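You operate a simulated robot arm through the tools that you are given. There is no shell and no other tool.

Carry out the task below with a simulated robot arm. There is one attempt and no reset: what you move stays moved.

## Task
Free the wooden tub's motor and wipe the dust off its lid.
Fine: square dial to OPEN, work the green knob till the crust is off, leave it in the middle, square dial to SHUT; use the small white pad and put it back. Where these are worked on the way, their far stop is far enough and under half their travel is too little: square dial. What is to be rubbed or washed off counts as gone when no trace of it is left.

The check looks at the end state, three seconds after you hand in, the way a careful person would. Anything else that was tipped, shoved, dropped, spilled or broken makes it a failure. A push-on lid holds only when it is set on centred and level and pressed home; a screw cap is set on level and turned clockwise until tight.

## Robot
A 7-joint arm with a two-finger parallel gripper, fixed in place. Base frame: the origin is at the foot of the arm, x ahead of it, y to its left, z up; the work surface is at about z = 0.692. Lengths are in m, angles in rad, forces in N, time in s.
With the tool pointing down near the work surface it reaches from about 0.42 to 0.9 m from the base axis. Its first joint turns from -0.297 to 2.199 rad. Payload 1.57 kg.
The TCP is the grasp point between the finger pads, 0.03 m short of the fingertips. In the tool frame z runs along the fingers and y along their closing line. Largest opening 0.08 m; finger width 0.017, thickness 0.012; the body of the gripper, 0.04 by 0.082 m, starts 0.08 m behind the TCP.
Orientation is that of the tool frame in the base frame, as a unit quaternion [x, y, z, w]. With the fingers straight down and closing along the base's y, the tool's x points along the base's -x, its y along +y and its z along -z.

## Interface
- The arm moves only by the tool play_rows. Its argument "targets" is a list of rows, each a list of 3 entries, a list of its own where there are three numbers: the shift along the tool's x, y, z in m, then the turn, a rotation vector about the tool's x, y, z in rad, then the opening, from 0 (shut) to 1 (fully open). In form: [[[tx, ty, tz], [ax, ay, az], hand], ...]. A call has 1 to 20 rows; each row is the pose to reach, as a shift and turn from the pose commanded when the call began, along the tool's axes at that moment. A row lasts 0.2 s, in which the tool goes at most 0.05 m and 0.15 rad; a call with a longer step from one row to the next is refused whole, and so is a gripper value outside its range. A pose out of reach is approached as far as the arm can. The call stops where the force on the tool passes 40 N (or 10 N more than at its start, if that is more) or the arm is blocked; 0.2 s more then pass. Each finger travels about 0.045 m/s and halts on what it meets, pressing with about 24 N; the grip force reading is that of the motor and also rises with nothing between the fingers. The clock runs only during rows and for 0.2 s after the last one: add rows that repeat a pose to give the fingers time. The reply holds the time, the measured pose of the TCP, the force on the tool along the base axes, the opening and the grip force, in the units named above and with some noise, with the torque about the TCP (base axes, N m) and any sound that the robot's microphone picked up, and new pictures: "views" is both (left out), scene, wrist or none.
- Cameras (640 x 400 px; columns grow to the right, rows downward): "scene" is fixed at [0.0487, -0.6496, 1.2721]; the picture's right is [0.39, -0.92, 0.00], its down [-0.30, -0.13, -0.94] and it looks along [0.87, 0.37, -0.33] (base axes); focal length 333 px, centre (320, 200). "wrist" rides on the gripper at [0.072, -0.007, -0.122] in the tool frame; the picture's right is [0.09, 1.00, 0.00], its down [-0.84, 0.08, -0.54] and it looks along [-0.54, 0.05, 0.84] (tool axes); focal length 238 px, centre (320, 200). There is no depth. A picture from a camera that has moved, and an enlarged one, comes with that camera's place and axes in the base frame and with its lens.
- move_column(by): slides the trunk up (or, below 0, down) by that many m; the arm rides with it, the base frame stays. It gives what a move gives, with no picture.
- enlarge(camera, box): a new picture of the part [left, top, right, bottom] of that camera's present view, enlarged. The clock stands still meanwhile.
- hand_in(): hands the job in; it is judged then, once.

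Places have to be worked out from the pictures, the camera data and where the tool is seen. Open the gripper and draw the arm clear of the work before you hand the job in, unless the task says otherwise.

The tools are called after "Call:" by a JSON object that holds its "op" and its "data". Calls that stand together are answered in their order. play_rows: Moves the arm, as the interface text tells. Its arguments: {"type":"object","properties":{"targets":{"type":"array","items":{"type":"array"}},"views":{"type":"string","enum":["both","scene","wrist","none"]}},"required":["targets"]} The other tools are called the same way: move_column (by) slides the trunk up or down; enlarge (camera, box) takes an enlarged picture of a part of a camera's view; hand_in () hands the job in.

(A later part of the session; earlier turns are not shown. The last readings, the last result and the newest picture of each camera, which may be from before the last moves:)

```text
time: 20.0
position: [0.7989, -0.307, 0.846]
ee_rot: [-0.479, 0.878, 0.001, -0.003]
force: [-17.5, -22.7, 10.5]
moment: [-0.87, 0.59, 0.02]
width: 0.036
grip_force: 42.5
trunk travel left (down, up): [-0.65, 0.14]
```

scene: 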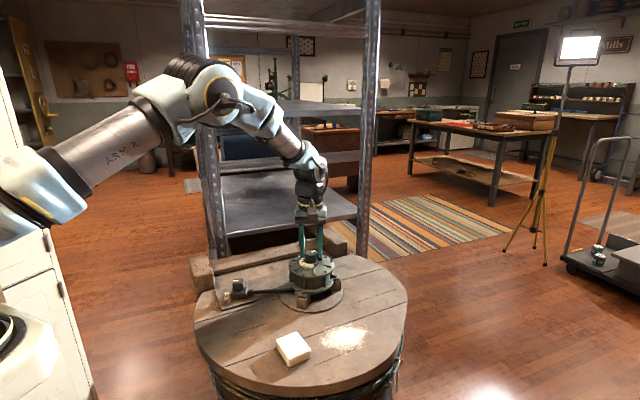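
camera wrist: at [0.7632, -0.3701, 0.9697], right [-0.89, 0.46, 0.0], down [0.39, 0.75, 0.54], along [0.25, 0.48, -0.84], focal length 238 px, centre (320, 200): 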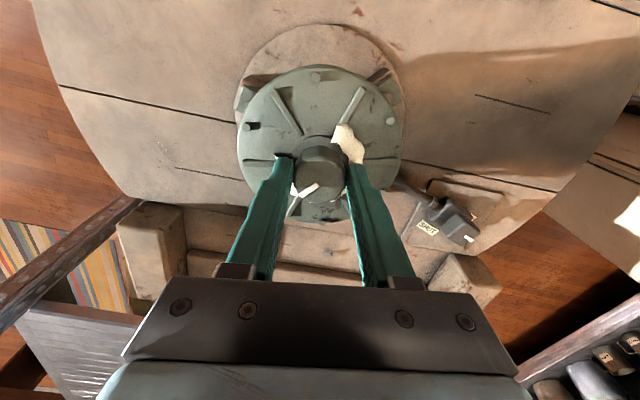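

The residual force is just the pads' friction holding an off-centre grip. I'll loosen briefly so the hand settles over the axis (~(0.800, -0.304)), then regrip.

Call:
{"op": "play_rows", "data": {"targets": [[[0.0005, 0.0005, 0], [0, 0, 0], 0.55], [[0.0005, 0.0005, 0], [0, 0, 0], 0.55], [[0.0005, 0.0005, 0], [0, 0, 0], 0.35], [[0.0005, 0.0005, 0], [0, 0, 0], 0.35], [[0.0005, 0.0005, 0], [0, 0, 0], 0.35]], "views": "wrist"}}

Call:
{"op": "enlarge", "data": {"camera": "wrist", "box": [240, 110, 400, 230]}}

```text
time: 21.2
position: [0.8005, -0.3036, 0.8461]
ee_rot: [-0.479, 0.878, 0.002, 0.0]
force: [-2.3, 11.6, -2.9]
moment: [0.49, -0.34, -0.03]
width: 0.0358
grip_force: 36.1
trunk travel left (down, up): [-0.65, 0.14]
camera wrist: at [0.7665, -0.3667, 0.9693], right [-0.89, 0.46, 0.0], down [0.39, 0.74, 0.54], along [0.25, 0.48, -0.84], focal length 238 px, centre (320, 200)
```

wrist: 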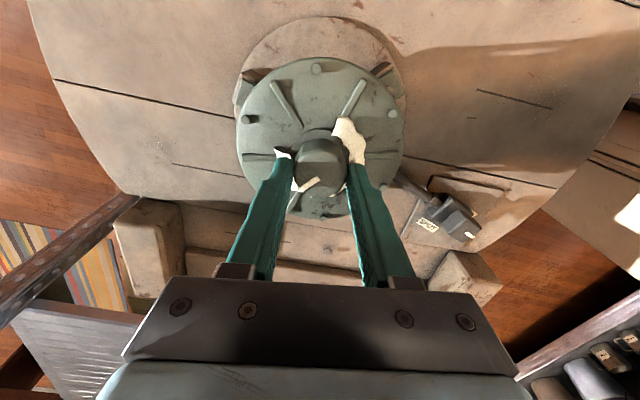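

```text
3.33 times, centred on (320, 170) of wrist
camera zoom: at [0.7665, -0.3667, 0.9693], right [-0.89, 0.46, 0.0], down [0.39, 0.74, 0.54], along [0.25, 0.48, -0.84], focal length 794 px, centre (320, 300)
```

zoom: 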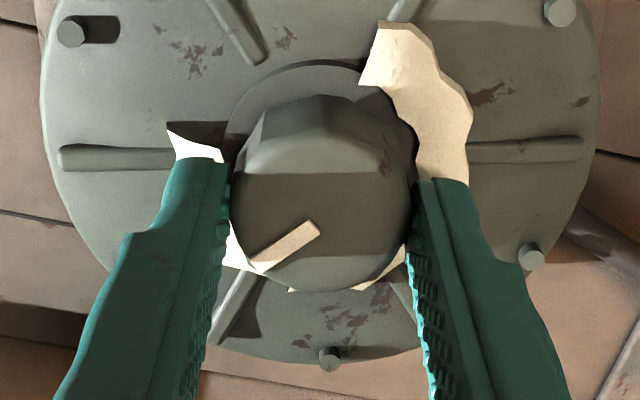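

The regrip is centred now (small forces, torque ~0), and comparing pictures confirms the motor hasn't moved. I'll keep turning counter-clockwise in search of the stop.

Call:
{"op": "play_rows", "data": {"targets": [[[0, 0, 0], [0, 0, -0.1], 0.35], [[0, 0, 0], [0, 0, -0.2], 0.35], [[0, 0, 0], [0, 0, -0.3], 0.35], [[0, 0, 0], [0, 0, -0.4], 0.35], [[0, 0, 0], [0, 0, -0.5], 0.35], [[0, 0, 0], [0, 0, -0.6], 0.35]], "views": "wrist"}}

Call:
{"op": "enlarge", "data": {"camera": "wrist", "box": [240, 110, 400, 230]}}

Call:
{"op": "enlarge", "data": {"camera": "scene", "box": [280, 230, 350, 280]}}

```text
time: 22.6
position: [0.7982, -0.3058, 0.8467]
ee_rot: [0.717, -0.697, 0.0, 0.0]
force: [-19.2, 6.3, 0.9]
moment: [0.1, 0.45, -0.88]
width: 0.0352
grip_force: 42.3
trunk travel left (down, up): [-0.65, 0.14]
camera wrist: at [0.8074, -0.3768, 0.9696], right [-0.99, -0.12, 0.0], down [-0.1, 0.83, 0.54], along [-0.07, 0.54, -0.84], focal length 238 px, centre (320, 200)
```

wrist: 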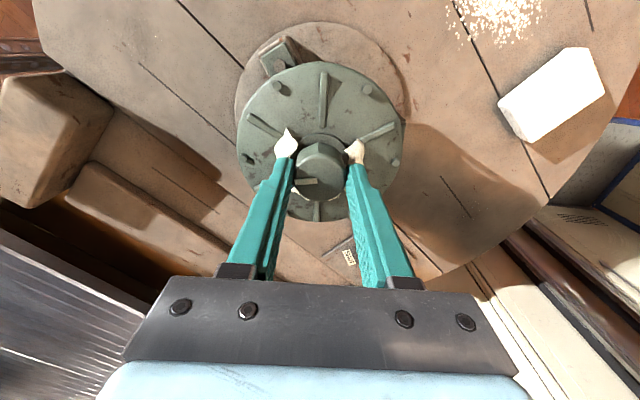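

```text
3.33 times, centred on (320, 170) of wrist
camera zoom: at [0.8074, -0.3768, 0.9696], right [-0.99, -0.12, 0.0], down [-0.1, 0.83, 0.54], along [-0.07, 0.54, -0.84], focal length 794 px, centre (320, 300)
```

zoom: 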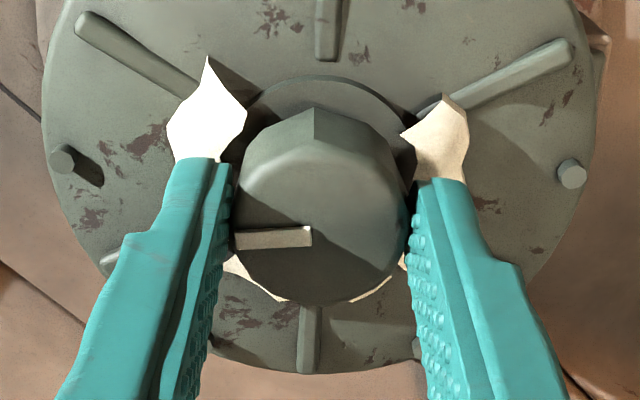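

```text
8.00 times, centred on (315, 255) of scene
camera zoom: at [0.0487, -0.6496, 1.2721], right [0.39, -0.92, 0.0], down [-0.3, -0.13, -0.94], along [0.87, 0.37, -0.33], focal length 2663 px, centre (360, -240)
```

zoom: 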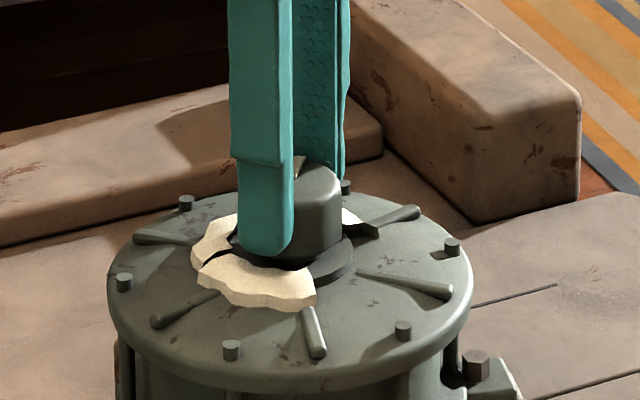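

The mark slipped ~35° within the grip, so the knob hit its counter-clockwise stop with the mark at about +12°. Now I'll turn clockwise to find the other stop and see what the crust does.

Call:
{"op": "play_rows", "data": {"targets": [[[0, 0.001, 0], [0, 0, 0.1], 0.35], [[0, 0.001, 0], [0, 0, 0.22], 0.35], [[0, 0.001, 0], [0, 0, 0.34], 0.35], [[0, 0.001, 0], [0, 0, 0.46], 0.35], [[0, 0.001, 0], [0, 0, 0.58], 0.35], [[0, 0.001, 0], [0, 0, 0.7], 0.35], [[0, 0.001, 0], [0, 0, 0.82], 0.35], [[0, 0.001, 0], [0, 0, 0.94], 0.35], [[0, 0.001, 0], [0, 0, 1.06], 0.35], [[0, 0.001, 0], [0, 0, 1.18], 0.35], [[0, 0.001, 0], [0, 0, 1.3], 0.35]], "views": "wrist"}}

Call:
{"op": "enlarge", "data": {"camera": "wrist", "box": [240, 110, 400, 230]}}

Call:
{"op": "enlarge", "data": {"camera": "scene", "box": [280, 230, 350, 280]}}

```text
time: 25.0
position: [0.7989, -0.3052, 0.8453]
ee_rot: [-0.148, 0.989, 0.0, -0.001]
force: [-22.1, 4.8, -3.9]
moment: [-0.07, 0.75, 0.01]
width: 0.0352
grip_force: 42.5
trunk travel left (down, up): [-0.65, 0.14]
camera wrist: at [0.7311, -0.3317, 0.9697], right [-0.38, 0.93, 0.0], down [0.78, 0.32, 0.54], along [0.5, 0.21, -0.84], focal length 238 px, centre (320, 200)
```

wrist: 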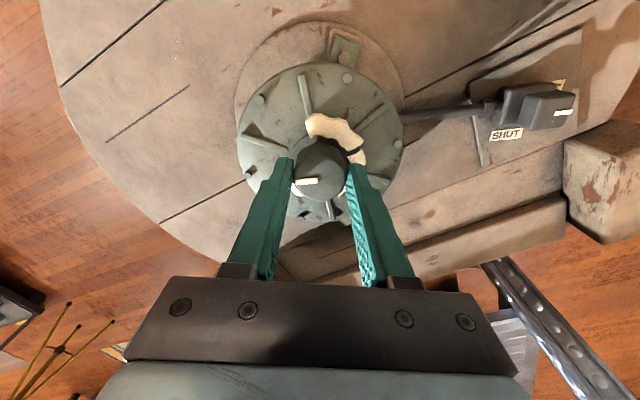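

```text
3.33 times, centred on (320, 170) of wrist
camera zoom: at [0.7311, -0.3317, 0.9697], right [-0.38, 0.93, 0.0], down [0.78, 0.32, 0.54], along [0.5, 0.21, -0.84], focal length 794 px, centre (320, 300)
```

zoom: 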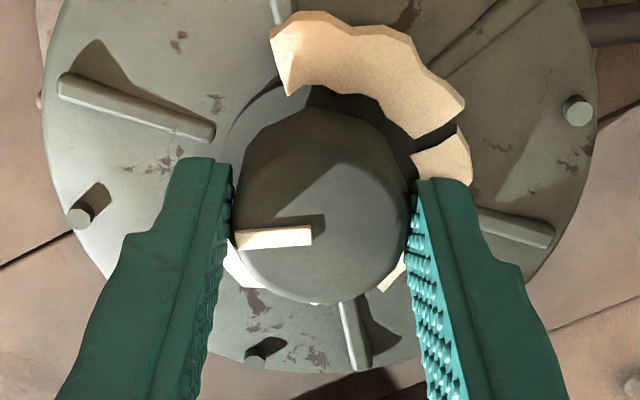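

```text
8.00 times, centred on (315, 255) of scene
camera zoom: at [0.0487, -0.6496, 1.2721], right [0.39, -0.92, 0.0], down [-0.3, -0.13, -0.94], along [0.87, 0.37, -0.33], focal length 2663 px, centre (360, -240)
```

zoom: 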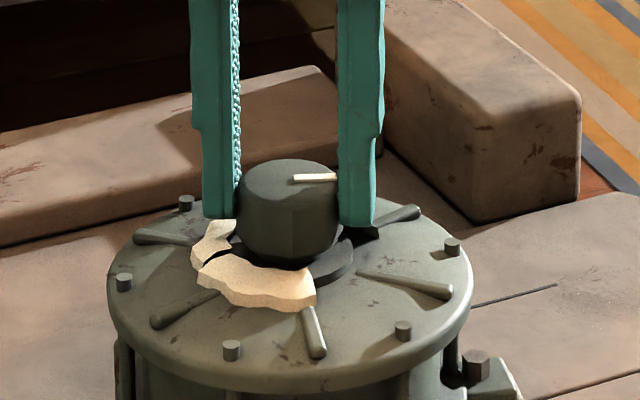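

The knob follows clockwise with no slip (mark now about -62°) and still turns freely. I'll continue clockwise to find that stop.

Call:
{"op": "play_rows", "data": {"targets": [[[0, 0, 0], [0, 0, 0.12], 0.35], [[0, 0, 0], [0, 0, 0.24], 0.35], [[0, 0, 0], [0, 0, 0.36], 0.35], [[0, 0, 0], [0, 0, 0.48], 0.35], [[0, 0, 0], [0, 0, 0.6], 0.35], [[0, 0, 0], [0, 0, 0.72], 0.35], [[0, 0, 0], [0, 0, 0.84], 0.35]], "views": "wrist"}}

Call:
{"op": "enlarge", "data": {"camera": "wrist", "box": [240, 110, 400, 230]}}

Call:
{"op": "enlarge", "data": {"camera": "scene", "box": [280, 230, 350, 280]}}

```text
time: 26.6
position: [0.8013, -0.3061, 0.8473]
ee_rot: [0.268, 0.964, 0.0, 0.003]
force: [-1.6, 1.5, -12.5]
moment: [-0.37, -0.26, 0.61]
width: 0.0358
grip_force: 42.7
trunk travel left (down, up): [-0.65, 0.14]
camera wrist: at [0.7349, -0.2734, 0.9695], right [0.44, 0.9, 0.0], down [0.75, -0.37, 0.55], along [0.49, -0.24, -0.84], focal length 238 px, centre (320, 200)
```

wrist: 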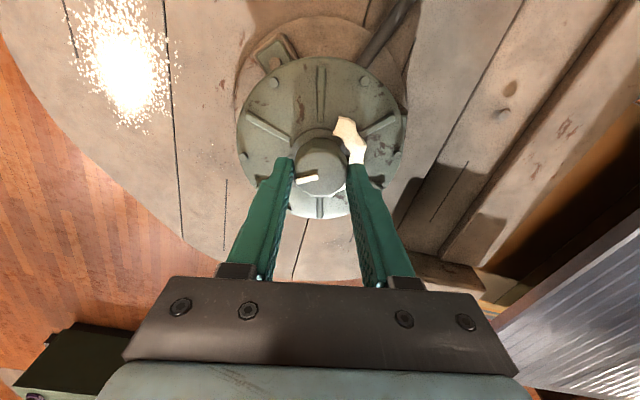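

```text
3.33 times, centred on (320, 170) of wrist
camera zoom: at [0.7349, -0.2734, 0.9695], right [0.44, 0.9, 0.0], down [0.75, -0.37, 0.55], along [0.49, -0.24, -0.84], focal length 794 px, centre (320, 300)
```

zoom: 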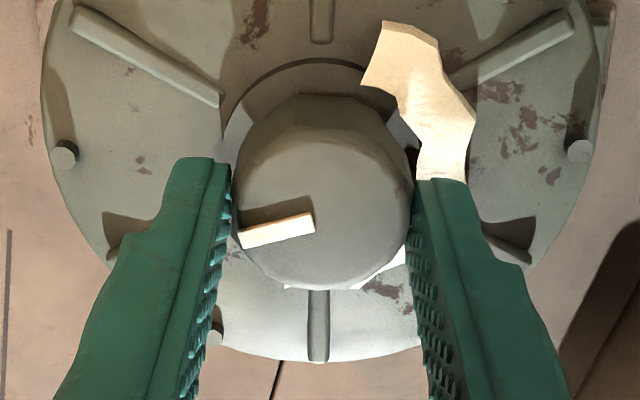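

```text
8.00 times, centred on (315, 255) of scene
camera zoom: at [0.0487, -0.6496, 1.2721], right [0.39, -0.92, 0.0], down [-0.3, -0.13, -0.94], along [0.87, 0.37, -0.33], focal length 2663 px, centre (360, -240)
```

zoom: 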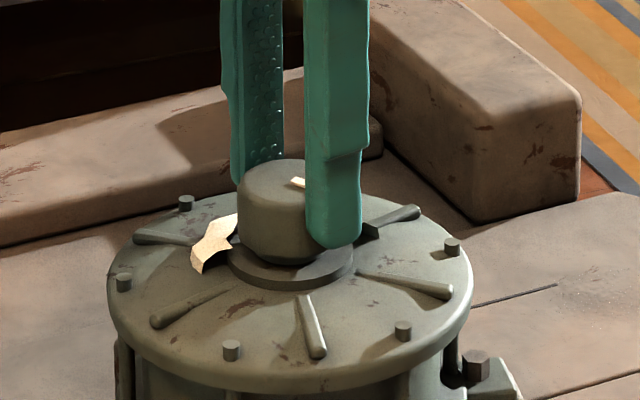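

A crust piece came off on reaching the clockwise stop (mark at about -100°). So the stops are about +12° and -100° and the middle is the starting -44°. I'll stroke back to the counter-clockwise stop.

Call:
{"op": "play_rows", "data": {"targets": [[[0, 0, 0], [0, 0, -0.14], 0.35], [[0, 0, 0], [0, 0, -0.28], 0.35], [[0, 0, 0], [0, 0, -0.42], 0.35], [[0, 0, 0], [0, 0, -0.56], 0.35], [[0, 0, 0], [0, 0, -0.7], 0.35], [[0, 0, 0], [0, 0, -0.84], 0.35], [[0, 0, 0], [0, 0, -0.98], 0.35], [[0, 0, 0], [0, 0, -1.12], 0.35], [[0, 0, 0], [0, 0, -1.26], 0.35], [[0, 0, 0], [0, 0, -1.4], 0.35], [[0, 0, 0], [0, 0, -1.54], 0.35], [[0, 0, 0], [0, 0, -1.68], 0.35], [[0, 0, 0], [0, 0, -1.82], 0.35], [[0, 0, 0], [0, 0, -1.96], 0.35], [[0, 0, 0], [0, 0, -2.08], 0.35]], "views": "wrist"}}

Call:
{"op": "enlarge", "data": {"camera": "wrist", "box": [240, 110, 400, 230]}}

Call:
{"op": "enlarge", "data": {"camera": "scene", "box": [280, 230, 350, 280]}}

```text
time: 29.8
position: [0.7986, -0.3052, 0.8481]
ee_rot: [-0.697, 0.717, 0.0, -0.001]
force: [10.1, 16.8, 9.2]
moment: [0.6, -0.4, -0.02]
width: 0.0351
grip_force: 42.5
trunk travel left (down, up): [-0.65, 0.14]
camera wrist: at [0.803, -0.3766, 0.97], right [-1.0, -0.06, 0.0], down [-0.05, 0.84, 0.54], along [-0.03, 0.54, -0.84], focal length 238 px, centre (320, 200)
```

wrist: 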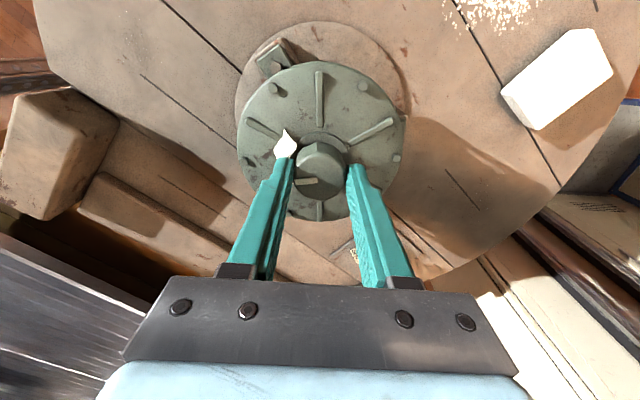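

```text
3.33 times, centred on (320, 170) of wrist
camera zoom: at [0.803, -0.3766, 0.97], right [-1.0, -0.06, 0.0], down [-0.05, 0.84, 0.54], along [-0.03, 0.54, -0.84], focal length 794 px, centre (320, 300)
```

zoom: 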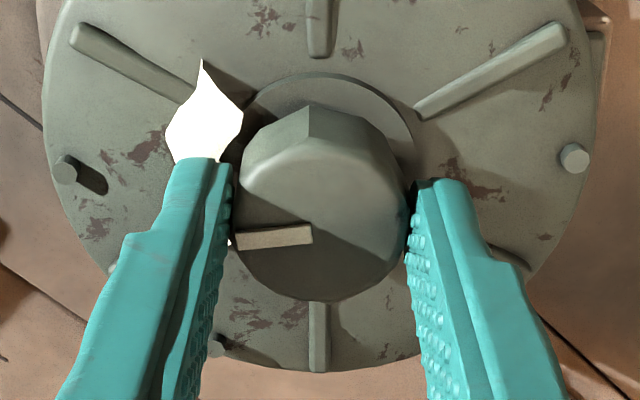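

```text
8.00 times, centred on (315, 255) of scene
camera zoom: at [0.0487, -0.6496, 1.2721], right [0.39, -0.92, 0.0], down [-0.3, -0.13, -0.94], along [0.87, 0.37, -0.33], focal length 2663 px, centre (360, -240)
```

zoom: 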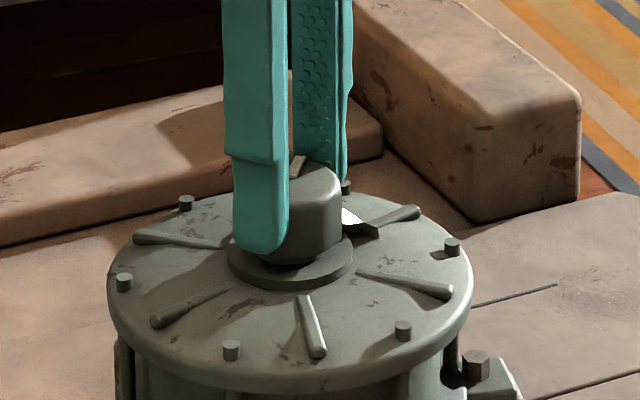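

The second piece is off; only the far (+x) piece remains. I'll stroke clockwise fully again.

Call:
{"op": "play_rows", "data": {"targets": [[[0, 0, 0], [0, 0, 0.14], 0.35], [[0, 0, 0], [0, 0, 0.28], 0.35], [[0, 0, 0], [0, 0, 0.42], 0.35], [[0, 0, 0], [0, 0, 0.56], 0.35], [[0, 0, 0], [0, 0, 0.7], 0.35], [[0, 0, 0], [0, 0, 0.84], 0.35], [[0, 0, 0], [0, 0, 0.98], 0.35], [[0, 0, 0], [0, 0, 1.12], 0.35], [[0, 0, 0], [0, 0, 1.26], 0.35], [[0, 0, 0], [0, 0, 1.4], 0.35], [[0, 0, 0], [0, 0, 1.54], 0.35], [[0, 0, 0], [0, 0, 1.68], 0.35], [[0, 0, 0], [0, 0, 1.82], 0.35], [[0, 0, 0], [0, 0, 1.96], 0.35], [[0, 0, 0], [0, 0, 2.08], 0.35]], "views": "wrist"}}

Call:
{"op": "enlarge", "data": {"camera": "wrist", "box": [240, 110, 400, 230]}}

Call:
{"op": "enlarge", "data": {"camera": "scene", "box": [280, 230, 350, 280]}}

```text
time: 33.0
position: [0.8003, -0.3044, 0.847]
ee_rot: [0.269, 0.963, 0.0, 0.002]
force: [1.5, 8.5, 2.7]
moment: [0.4, -0.38, 0.62]
width: 0.0357
grip_force: 42.7
trunk travel left (down, up): [-0.65, 0.14]
camera wrist: at [0.7345, -0.2732, 0.9695], right [0.44, 0.9, 0.0], down [0.75, -0.37, 0.54], along [0.49, -0.24, -0.84], focal length 238 px, centre (320, 200)
```

wrist: 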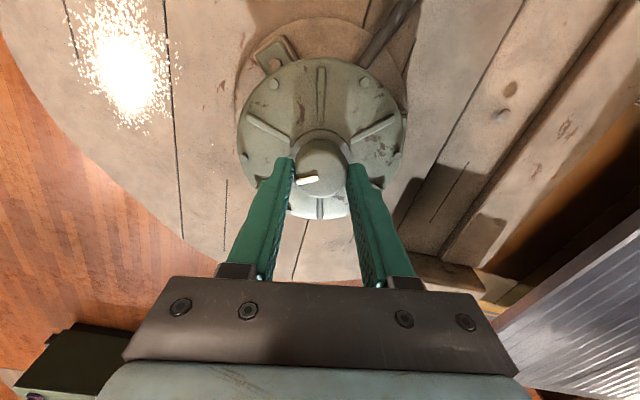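

```text
3.33 times, centred on (320, 170) of wrist
camera zoom: at [0.7345, -0.2732, 0.9695], right [0.44, 0.9, 0.0], down [0.75, -0.37, 0.54], along [0.49, -0.24, -0.84], focal length 794 px, centre (320, 300)
```

zoom: 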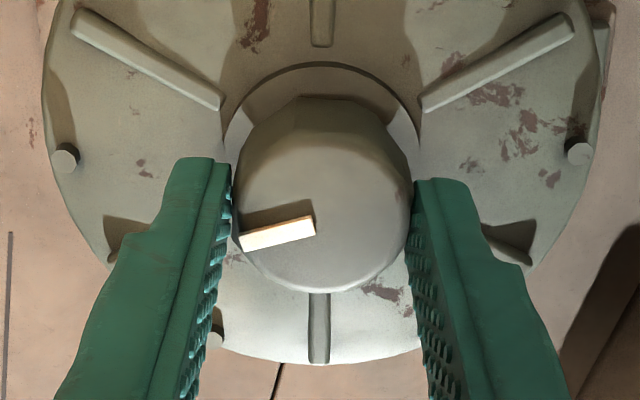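

```text
8.00 times, centred on (315, 255) of scene
camera zoom: at [0.0487, -0.6496, 1.2721], right [0.39, -0.92, 0.0], down [-0.3, -0.13, -0.94], along [0.87, 0.37, -0.33], focal length 2663 px, centre (360, -240)
```

zoom: 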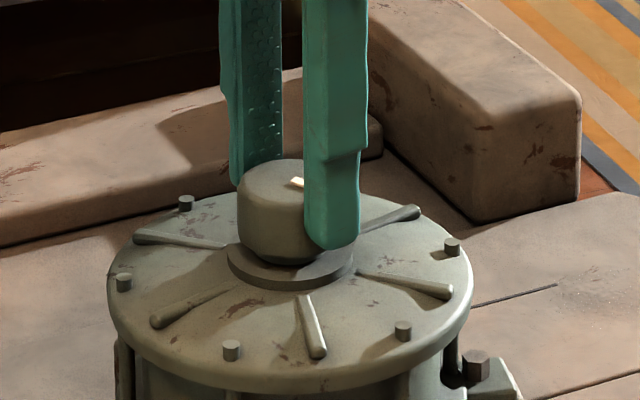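

All three crust pieces are gone. Now I'll turn back counter-clockwise about half the travel (~1.0 rad) toward the middle and compare the mark with the initial picture.

Call:
{"op": "play_rows", "data": {"targets": [[[0, 0, 0], [0, 0, -0.14], 0.35], [[0, 0, 0], [0, 0, -0.28], 0.35], [[0, 0, 0], [0, 0, -0.42], 0.35], [[0, 0, 0], [0, 0, -0.56], 0.35], [[0, 0, 0], [0, 0, -0.7], 0.35], [[0, 0, 0], [0, 0, -0.84], 0.35], [[0, 0, 0], [0, 0, -0.94], 0.35], [[0, 0, 0], [0, 0, -1.0], 0.35], [[0, 0, 0], [0, 0, -1.0], 0.35]], "views": "wrist"}}

Call:
{"op": "enlarge", "data": {"camera": "wrist", "box": [240, 110, 400, 230]}}

Call:
{"op": "enlarge", "data": {"camera": "scene", "box": [280, 230, 350, 280]}}

```text
time: 35.0
position: [0.8008, -0.3029, 0.8469]
ee_rot: [-0.229, 0.973, 0.0, 0.002]
force: [18.6, 12.2, 5.8]
moment: [0.76, -0.5, 0.05]
width: 0.0357
grip_force: 42.5
trunk travel left (down, up): [-0.65, 0.14]
camera wrist: at [0.7384, -0.3413, 0.9697], right [-0.52, 0.85, 0.0], down [0.71, 0.44, 0.54], along [0.46, 0.28, -0.84], focal length 238 px, centre (320, 200)
```

wrist: 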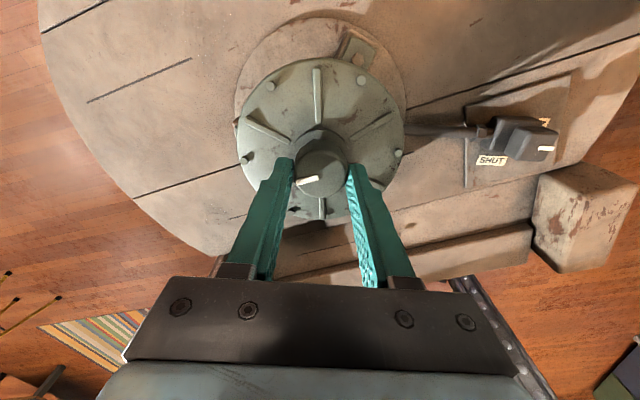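

```text
3.33 times, centred on (320, 170) of wrist
camera zoom: at [0.7384, -0.3413, 0.9697], right [-0.52, 0.85, 0.0], down [0.71, 0.44, 0.54], along [0.46, 0.28, -0.84], focal length 794 px, centre (320, 300)
```

zoom: 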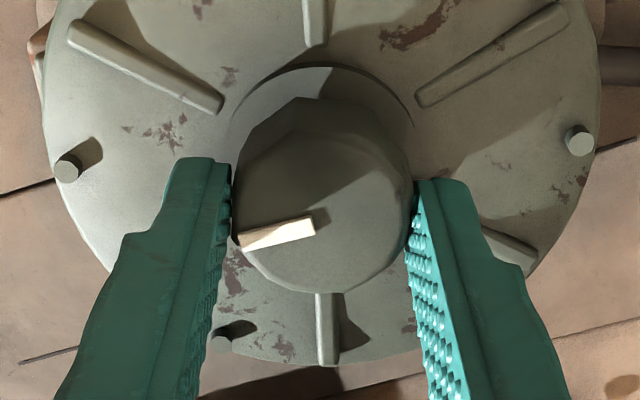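

```text
8.00 times, centred on (315, 255) of scene
camera zoom: at [0.0487, -0.6496, 1.2721], right [0.39, -0.92, 0.0], down [-0.3, -0.13, -0.94], along [0.87, 0.37, -0.33], focal length 2663 px, centre (360, -240)
```

zoom: 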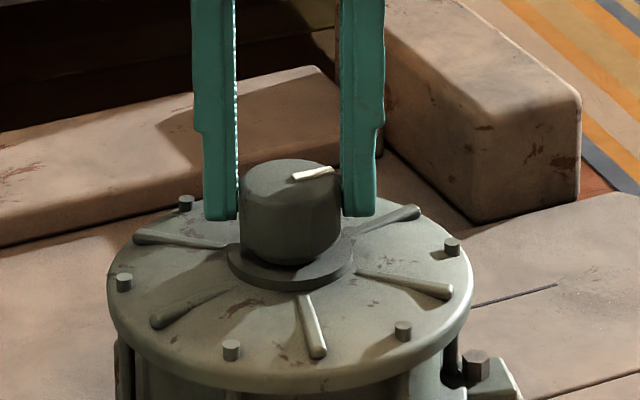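

The mark matches its starting picture, i.e. the middle. I'll release and rise, then verify closely.

Call:
{"op": "play_rows", "data": {"targets": [[[0, 0, 0], [0, 0, 0], 0.5], [[0, 0, 0], [0, 0, 0], 0.8], [[0, 0, 0], [0, 0, 0], 0.9], [[0, 0, 0], [0, 0, 0], 0.9], [[0, 0, -0.03], [0, 0, 0], 0.9], [[0, 0, -0.07], [0, 0, 0], 0.9], [[0, 0, -0.11], [0, 0, 0], 0.9]], "views": "wrist"}}

Call:
{"op": "enlarge", "data": {"camera": "wrist", "box": [260, 80, 380, 170]}}

Call:
{"op": "enlarge", "data": {"camera": "scene", "box": [280, 230, 350, 280]}}

Call:
{"op": "enlarge", "data": {"camera": "scene", "box": [282, 240, 346, 280]}}

```text
time: 36.6
position: [0.7991, -0.3062, 0.9553]
ee_rot: [-0.227, 0.974, 0.0, 0.0]
force: [0.4, -0.2, 0.5]
moment: [0.04, 0.02, 0.01]
width: 0.072
grip_force: 0.2
trunk travel left (down, up): [-0.65, 0.14]
camera wrist: at [0.7376, -0.3428, 1.0789], right [-0.52, 0.85, 0.0], down [0.72, 0.44, 0.54], along [0.46, 0.28, -0.84], focal length 238 px, centre (320, 200)
```

wrist: 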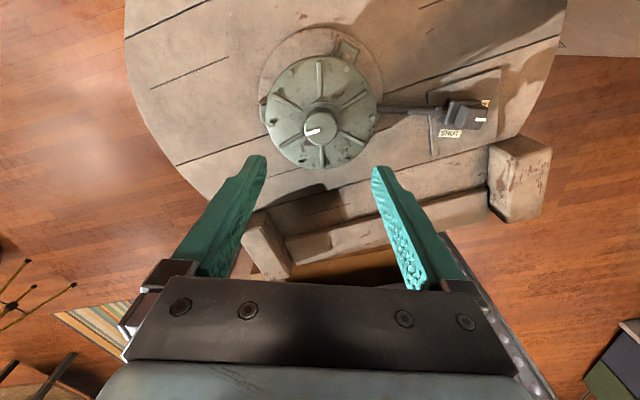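

```text
4.44 times, centred on (320, 125) of wrist
camera zoom: at [0.7376, -0.3428, 1.0789], right [-0.52, 0.85, 0.0], down [0.72, 0.44, 0.54], along [0.46, 0.28, -0.84], focal length 1059 px, centre (320, 533)
```

zoom: 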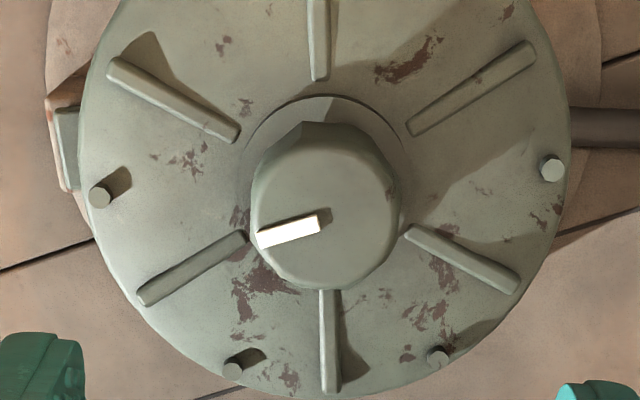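

```text
8.00 times, centred on (315, 255) of scene
camera zoom: at [0.0487, -0.6496, 1.2721], right [0.39, -0.92, 0.0], down [-0.3, -0.13, -0.94], along [0.87, 0.37, -0.33], focal length 2663 px, centre (360, -240)
```

zoom: 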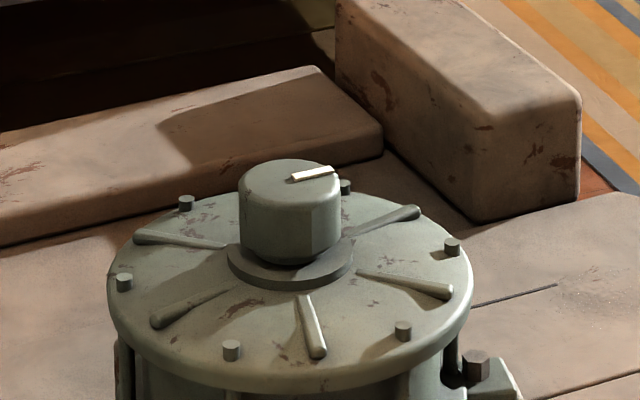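

```text
10.00 times, centred on (314, 260) of scene
camera zoom: at [0.0487, -0.6496, 1.2721], right [0.39, -0.92, 0.0], down [-0.3, -0.13, -0.94], along [0.87, 0.37, -0.33], focal length 3329 px, centre (380, -400)
```

zoom: 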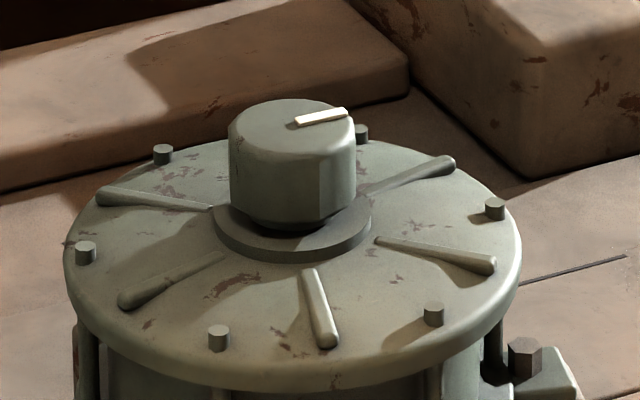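

Crust is all gone and the knob mark is at about -43°, the middle. Now I'll go back over the square dial at (0.699, -0.124) with the fingers aligned (heading 27°) to shut it.

Call:
{"op": "play_rows", "data": {"targets": [[[0.002, 0.041, 0], [0, 0, 0], 0.8], [[0.004, 0.082, 0], [0, 0, 0], 0.8], [[0.006, 0.123, 0], [0, 0, 0], 0.8], [[0.008, 0.164, 0.02], [0, 0, 0], 0.8], [[0.0101, 0.2056, 0.05], [0, 0, -0.01], 0.8], [[0.0101, 0.2056, 0.09], [0, 0, -0.01], 0.8], [[0.0101, 0.2056, 0.12], [0, 0, -0.01], 0.8], [[0.0101, 0.2056, 0.12], [0, 0, -0.01], 0.8]]}}

Call:
{"op": "enlarge", "data": {"camera": "wrist", "box": [240, 100, 400, 220]}}

```text
refused: row 5 steps farther than a row can; nothing moved
```

```text
3.33 times, centred on (320, 160) of wrist
camera zoom: at [0.7376, -0.3428, 1.0789], right [-0.52, 0.85, 0.0], down [0.72, 0.44, 0.54], along [0.46, 0.28, -0.84], focal length 794 px, centre (320, 333)
```

zoom: 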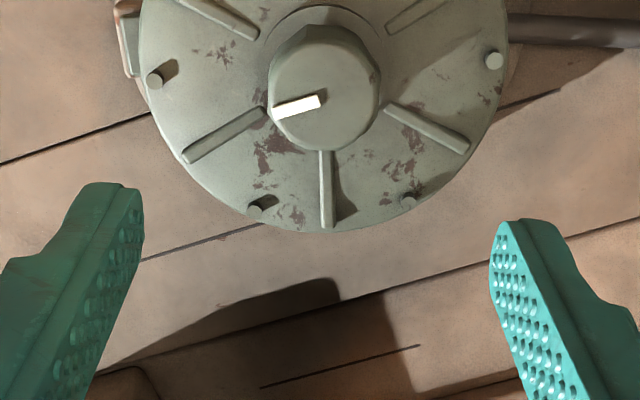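

One step was slightly too long and nothing moved; I'll resend the same path with smaller steps.

Call:
{"op": "play_rows", "data": {"targets": [[[0.002, 0.041, 0], [0, 0, 0], 0.8], [[0.004, 0.082, 0], [0, 0, 0], 0.8], [[0.006, 0.123, 0], [0, 0, 0], 0.8], [[0.008, 0.164, 0.01], [0, 0, 0], 0.8], [[0.0101, 0.2056, 0.03], [0, 0, -0.01], 0.8], [[0.0101, 0.2056, 0.07], [0, 0, -0.01], 0.8], [[0.0101, 0.2056, 0.11], [0, 0, -0.01], 0.8], [[0.0101, 0.2056, 0.12], [0, 0, -0.01], 0.8], [[0.0101, 0.2056, 0.12], [0, 0, -0.01], 0.8]]}}

Call:
{"op": "enlarge", "data": {"camera": "wrist", "box": [240, 100, 400, 220]}}

```text
time: 38.6
position: [0.6987, -0.1258, 0.8357]
ee_rot: [-0.232, 0.973, 0.001, 0.0]
force: [1.3, 0.0, -0.4]
moment: [0.03, -0.02, 0.0]
width: 0.0641
grip_force: 0.0
trunk travel left (down, up): [-0.65, 0.14]
camera wrist: at [0.6377, -0.1632, 0.9595], right [-0.53, 0.85, 0.0], down [0.71, 0.45, 0.54], along [0.46, 0.29, -0.84], focal length 238 px, centre (320, 200)
```

scene: 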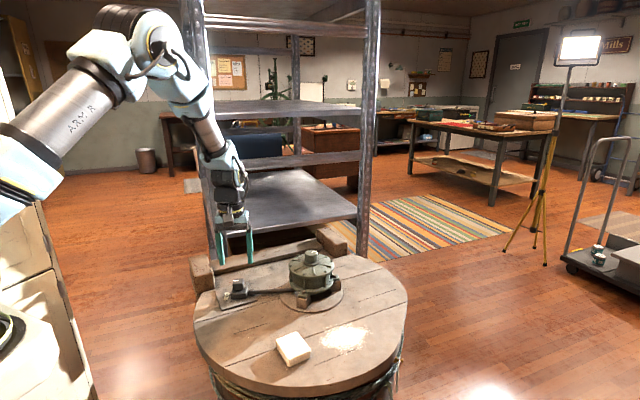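
wrist: 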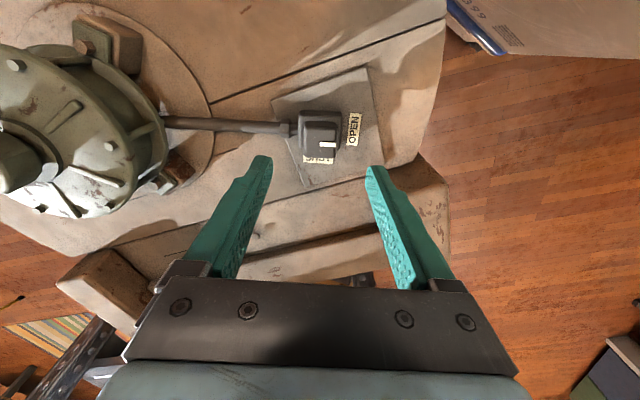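

```text
3.33 times, centred on (320, 160) of wrist
camera zoom: at [0.6377, -0.1632, 0.9595], right [-0.53, 0.85, 0.0], down [0.71, 0.45, 0.54], along [0.46, 0.29, -0.84], focal length 794 px, centre (320, 333)
```

zoom: 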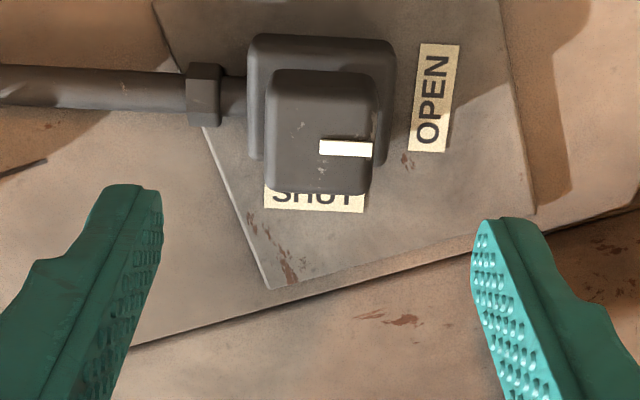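

The dial is centred and aligned between the fingers. I'll descend 70 mm and close on it.

Call:
{"op": "play_rows", "data": {"targets": [[[0, 0, 0.03], [0, 0, 0], 0.8], [[0, 0, 0.055], [0, 0, 0], 0.8], [[0, 0, 0.07], [0, 0, 0], 0.8], [[0, 0, 0.07], [0, 0, 0], 0.8], [[0, 0, 0.07], [0, 0, 0], 0.3], [[0, 0, 0.07], [0, 0, 0], 0.3], [[0, 0, 0.07], [0, 0, 0], 0.3], [[0, 0, 0.07], [0, 0, 0], 0.3]], "views": "wrist"}}

```text
time: 40.4
position: [0.6989, -0.1253, 0.7659]
ee_rot: [-0.232, 0.973, 0.0, 0.0]
force: [1.7, -2.6, -1.3]
moment: [0.2, -0.04, -0.01]
width: 0.0339
grip_force: 34.0
trunk travel left (down, up): [-0.65, 0.14]
camera wrist: at [0.6378, -0.1631, 0.8892], right [-0.53, 0.85, 0.0], down [0.71, 0.45, 0.54], along [0.46, 0.29, -0.84], focal length 238 px, centre (320, 200)
```

wrist: 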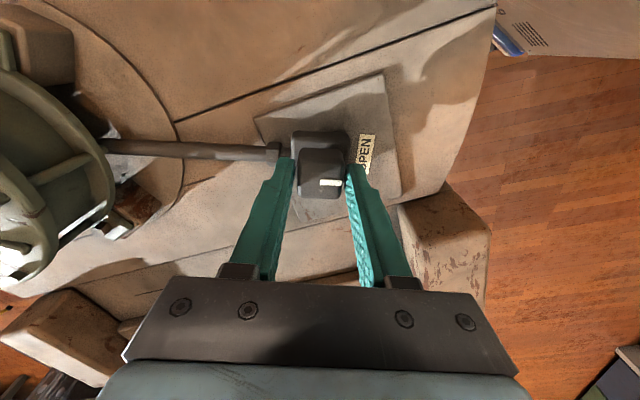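

A clean grip with negligible side force. I'll turn the dial clockwise 90° plus a small overtravel to seat it at SHUT.

Call:
{"op": "play_rows", "data": {"targets": [[[0, 0, 0], [0, 0, 0.12], 0.3], [[0, 0, 0], [0, 0, 0.25], 0.3], [[0, 0, 0], [0, 0, 0.38], 0.3], [[0, 0, 0], [0, 0, 0.51], 0.3], [[0, 0, 0], [0, 0, 0.64], 0.3], [[0, 0, 0], [0, 0, 0.77], 0.3], [[0, 0, 0], [0, 0, 0.9], 0.3], [[0, 0, 0], [0, 0, 1.03], 0.3], [[0, 0, 0], [0, 0, 1.16], 0.3], [[0, 0, 0], [0, 0, 1.29], 0.3], [[0, 0, 0], [0, 0, 1.42], 0.3], [[0, 0, 0], [0, 0, 1.53], 0.3], [[0, 0, 0], [0, 0, 1.6], 0.3], [[0, 0, 0], [0, 0, 1.64], 0.3]], "views": "wrist"}}

Call:
{"op": "enlarge", "data": {"camera": "wrist", "box": [260, 100, 420, 200]}}

```text
time: 43.4
position: [0.6996, -0.1255, 0.7673]
ee_rot: [0.553, 0.833, 0.0, 0.0]
force: [4.4, 4.3, -4.6]
moment: [-0.12, 0.06, 0.39]
width: 0.0336
grip_force: 42.0
trunk travel left (down, up): [-0.65, 0.14]
camera wrist: at [0.6652, -0.0609, 0.8894], right [0.88, 0.47, 0.0], down [0.4, -0.74, 0.54], along [0.26, -0.48, -0.84], focal length 238 px, centre (320, 200)
```

wrist: 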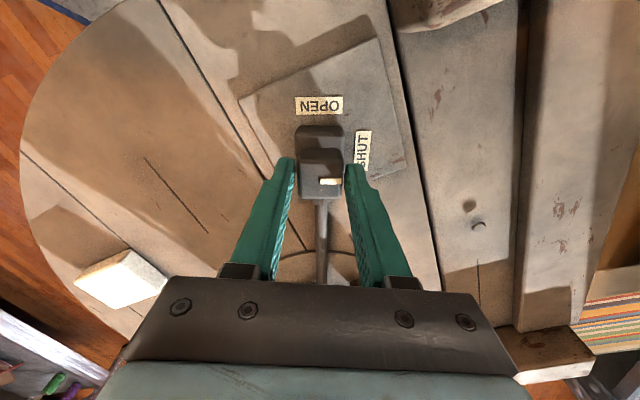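

```text
4.00 times, centred on (340, 150) of wrist
camera zoom: at [0.6652, -0.0609, 0.8894], right [0.88, 0.47, 0.0], down [0.4, -0.74, 0.54], along [0.26, -0.48, -0.84], focal length 953 px, centre (240, 400)
```

zoom: 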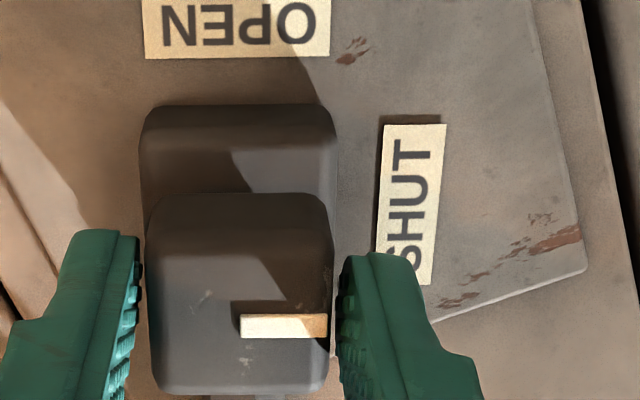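

The moment rose to 0.39 at the end: the dial is on its SHUT stop. I'll release and rise, then verify.

Call:
{"op": "play_rows", "data": {"targets": [[[0, 0, 0], [0, 0, 0], 0.8], [[0, 0, 0], [0, 0, 0], 0.8], [[0, 0, 0], [0, 0, 0], 0.8], [[0, 0, -0.03], [0, 0, 0], 0.8], [[0, 0, -0.07], [0, 0, 0], 0.8], [[0, 0, -0.12], [0, 0, 0], 0.8], [[0, 0, -0.17], [0, 0, 0], 0.8]]}}

Call:
{"op": "enlarge", "data": {"camera": "wrist", "box": [260, 70, 420, 170]}}

Call:
{"op": "enlarge", "data": {"camera": "scene", "box": [218, 262, 274, 302]}}

Call:
{"op": "enlarge", "data": {"camera": "scene", "box": [260, 310, 380, 385]}}

```text
time: 45.0
position: [0.6993, -0.126, 0.9356]
ee_rot: [0.553, 0.833, -0.001, -0.001]
force: [-0.2, -0.6, -1.5]
moment: [0.01, 0.01, 0.02]
width: 0.0638
grip_force: 0.1
trunk travel left (down, up): [-0.65, 0.14]
camera wrist: at [0.6639, -0.0617, 1.0597], right [0.88, 0.47, 0.0], down [0.4, -0.74, 0.54], along [0.25, -0.48, -0.84], focal length 238 px, centre (320, 200)
```

scene: 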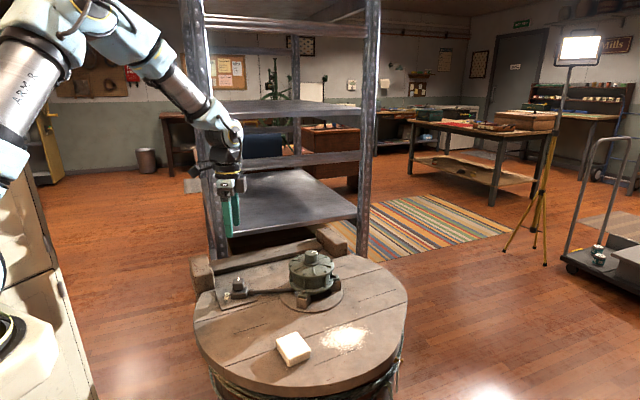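
wrist: 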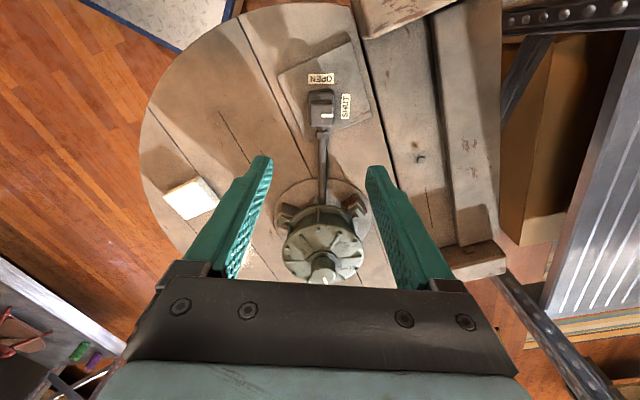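

```text
4.00 times, centred on (340, 120) of wrist
camera zoom: at [0.6639, -0.0617, 1.0597], right [0.88, 0.47, 0.0], down [0.4, -0.74, 0.54], along [0.25, -0.48, -0.84], focal length 953 px, centre (240, 520)
```

zoom: 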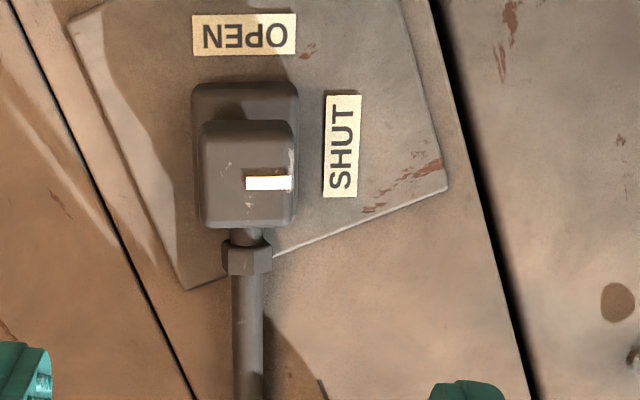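

```text
10.00 times, centred on (246, 282) of scene
camera zoom: at [0.0487, -0.6496, 1.2721], right [0.39, -0.92, 0.0], down [-0.3, -0.13, -0.94], along [0.87, 0.37, -0.33], focal length 3329 px, centre (1060, -620)
```

zoom: 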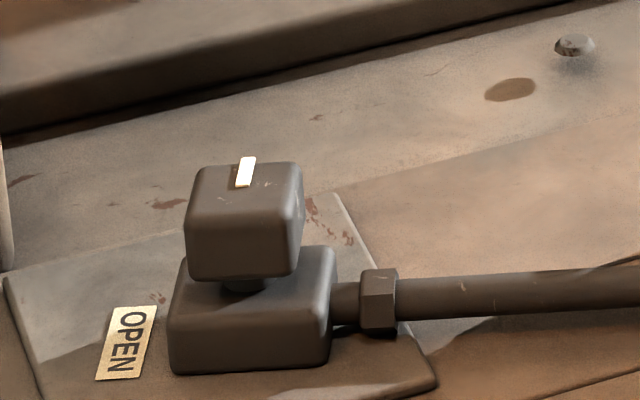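

```text
5.33 times, centred on (320, 348) of scene
camera zoom: at [0.0487, -0.6496, 1.2721], right [0.39, -0.92, 0.0], down [-0.3, -0.13, -0.94], along [0.87, 0.37, -0.33], focal length 1776 px, centre (320, -587)
```

zoom: 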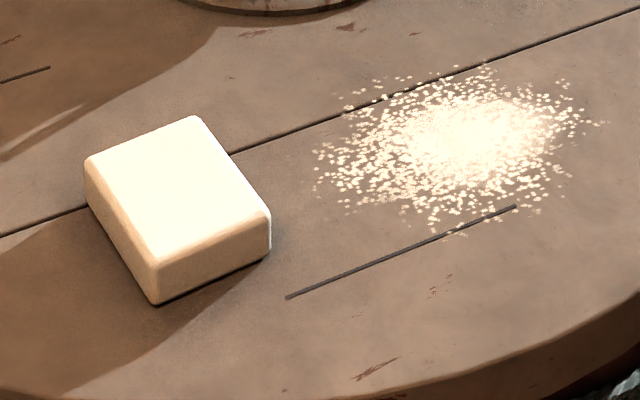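

The dial is back at SHUT. Next the pad: centre ≈ (0.586, -0.356), about 0.053 x 0.066 x 0.02 m, its short side along -37°. I'll hover above it with the gripper turned to heading 53°.

Call:
{"op": "play_rows", "data": {"targets": [[[-0.011, -0.013, 0.0], [0, 0, -0.14], 1], [[-0.0225, -0.026, 0.0], [0, 0, -0.28], 1], [[-0.034, -0.039, 0.0], [0, 0, -0.42], 1], [[-0.045, -0.052, 0.0], [0, 0, -0.56], 1], [[-0.056, -0.065, 0.0], [0, 0, -0.7], 1], [[-0.068, -0.078, 0.0], [0, 0, -0.84], 1], [[-0.079, -0.091, 0.01], [0, 0, -0.98], 1], [[-0.09, -0.104, 0.02], [0, 0, -1.12], 1], [[-0.101, -0.117, 0.03], [0, 0, -1.26], 1], [[-0.113, -0.13, 0.04], [0, 0, -1.4], 1], [[-0.124, -0.143, 0.05], [0, 0, -1.54], 1], [[-0.135, -0.156, 0.06], [0, 0, -1.68], 1], [[-0.146, -0.169, 0.07], [0, 0, -1.82], 1], [[-0.158, -0.182, 0.08], [0, 0, -1.96], 1], [[-0.169, -0.1947, 0.08], [0, 0, -2.095], 1], [[-0.169, -0.1947, 0.08], [0, 0, -2.095], 1]]}}

Call:
{"op": "enlarge", "data": {"camera": "wrist", "box": [220, 60, 420, 200]}}

```text
time: 48.4
position: [0.5855, -0.3557, 0.8564]
ee_rot: [-0.445, 0.895, 0.0, 0.0]
force: [0.4, 1.0, 1.0]
moment: [0.01, 0.02, 0.01]
width: 0.0799
grip_force: 0.1
trunk travel left (down, up): [-0.65, 0.14]
camera wrist: at [0.5466, -0.4172, 0.9798], right [-0.85, 0.53, 0.0], down [0.44, 0.71, 0.54], along [0.29, 0.46, -0.84], focal length 238 px, centre (320, 200)
```

scene: 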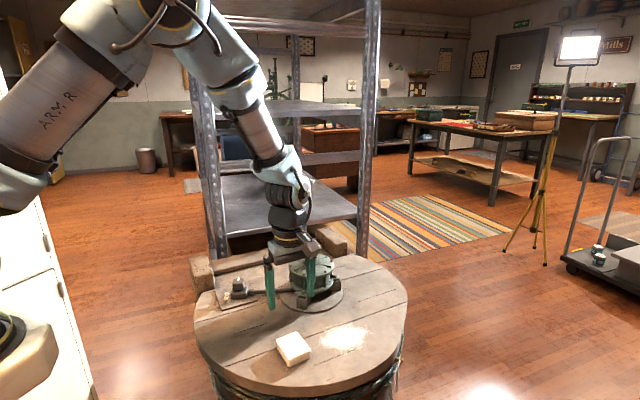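
wrist: 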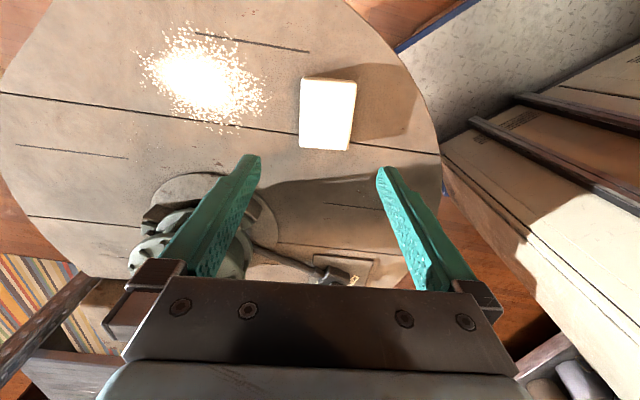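

```text
2.86 times, centred on (320, 130) of wrist
camera zoom: at [0.5466, -0.4172, 0.9798], right [-0.85, 0.53, 0.0], down [0.44, 0.71, 0.54], along [0.29, 0.46, -0.84], focal length 681 px, centre (320, 400)
```

zoom: 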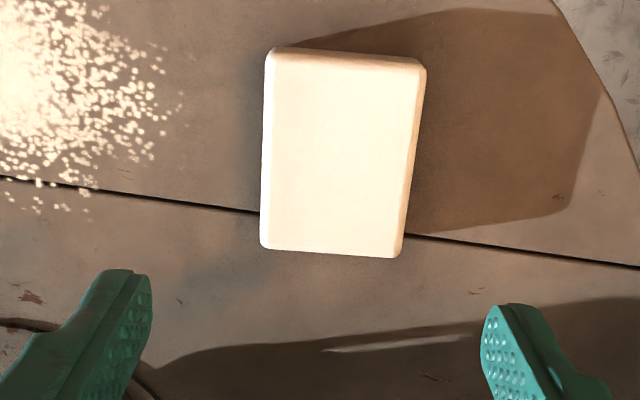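

Pad centre from the wrist camera is ≈ (0.577, -0.3595), long axis at 53°, well aligned with the hand. I'll correct laterally and descend to just above it (TCP 0.77), then re-check.

Call:
{"op": "play_rows", "data": {"targets": [[[0.004, 0.003, 0.02], [0, 0, 0], 1], [[0.0083, 0.0055, 0.05], [0, 0, 0], 1], [[0.0083, 0.0055, 0.08], [0, 0, 0], 1], [[0.0083, 0.0055, 0.087], [0, 0, 0], 1], [[0.0083, 0.0055, 0.087], [0, 0, 0], 1]]}}

Call:
{"op": "enlarge", "data": {"camera": "wrist", "box": [220, 80, 420, 220]}}

Call:
{"op": "enlarge", "data": {"camera": "scene", "box": [240, 290, 360, 370]}}

```text
time: 49.6
position: [0.5755, -0.3599, 0.7694]
ee_rot: [-0.445, 0.896, 0.0, -0.001]
force: [-0.3, 0.3, -0.4]
moment: [0.0, 0.01, -0.02]
width: 0.0799
grip_force: 0.0
trunk travel left (down, up): [-0.65, 0.14]
camera wrist: at [0.5376, -0.4212, 0.8926], right [-0.85, 0.53, 0.0], down [0.44, 0.71, 0.54], along [0.29, 0.46, -0.84], focal length 238 px, centre (320, 200)
```

scene: 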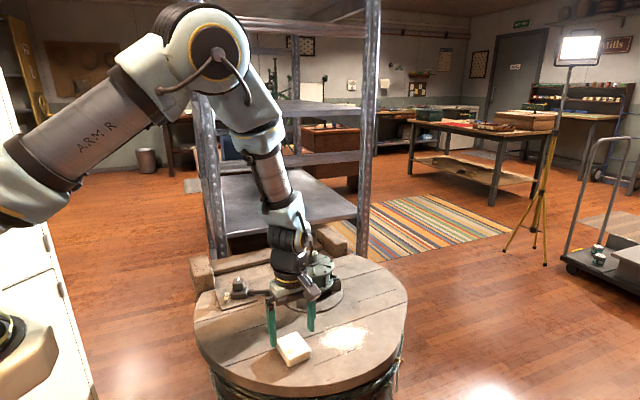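
wrist: 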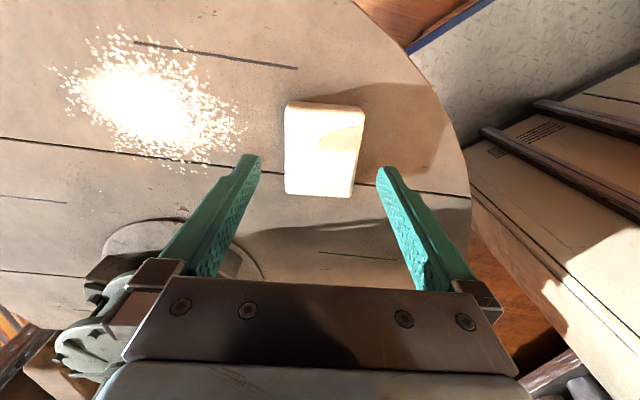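

```text
2.86 times, centred on (320, 150) of wrist
camera zoom: at [0.5376, -0.4212, 0.8926], right [-0.85, 0.53, 0.0], down [0.44, 0.71, 0.54], along [0.29, 0.46, -0.84], focal length 681 px, centre (320, 343)
```

zoom: 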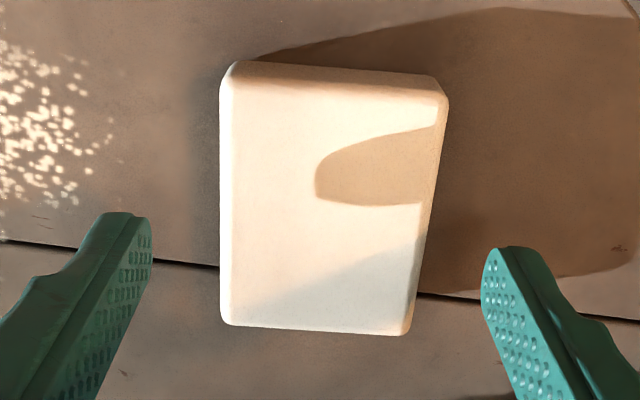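

```text
5.00 times, centred on (300, 330) of scene
camera zoom: at [0.0487, -0.6496, 1.2721], right [0.39, -0.92, 0.0], down [-0.3, -0.13, -0.94], along [0.87, 0.37, -0.33], focal length 1664 px, centre (420, -450)
```

zoom: 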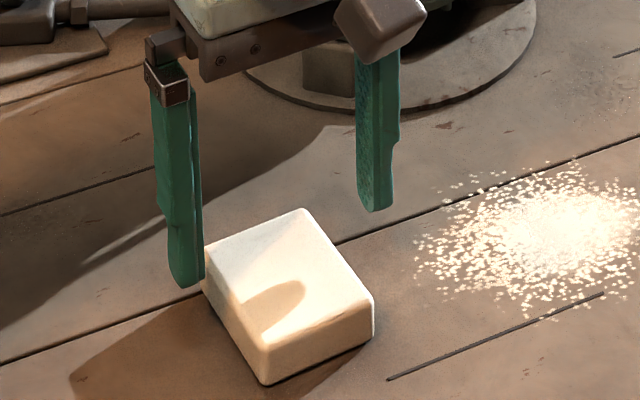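

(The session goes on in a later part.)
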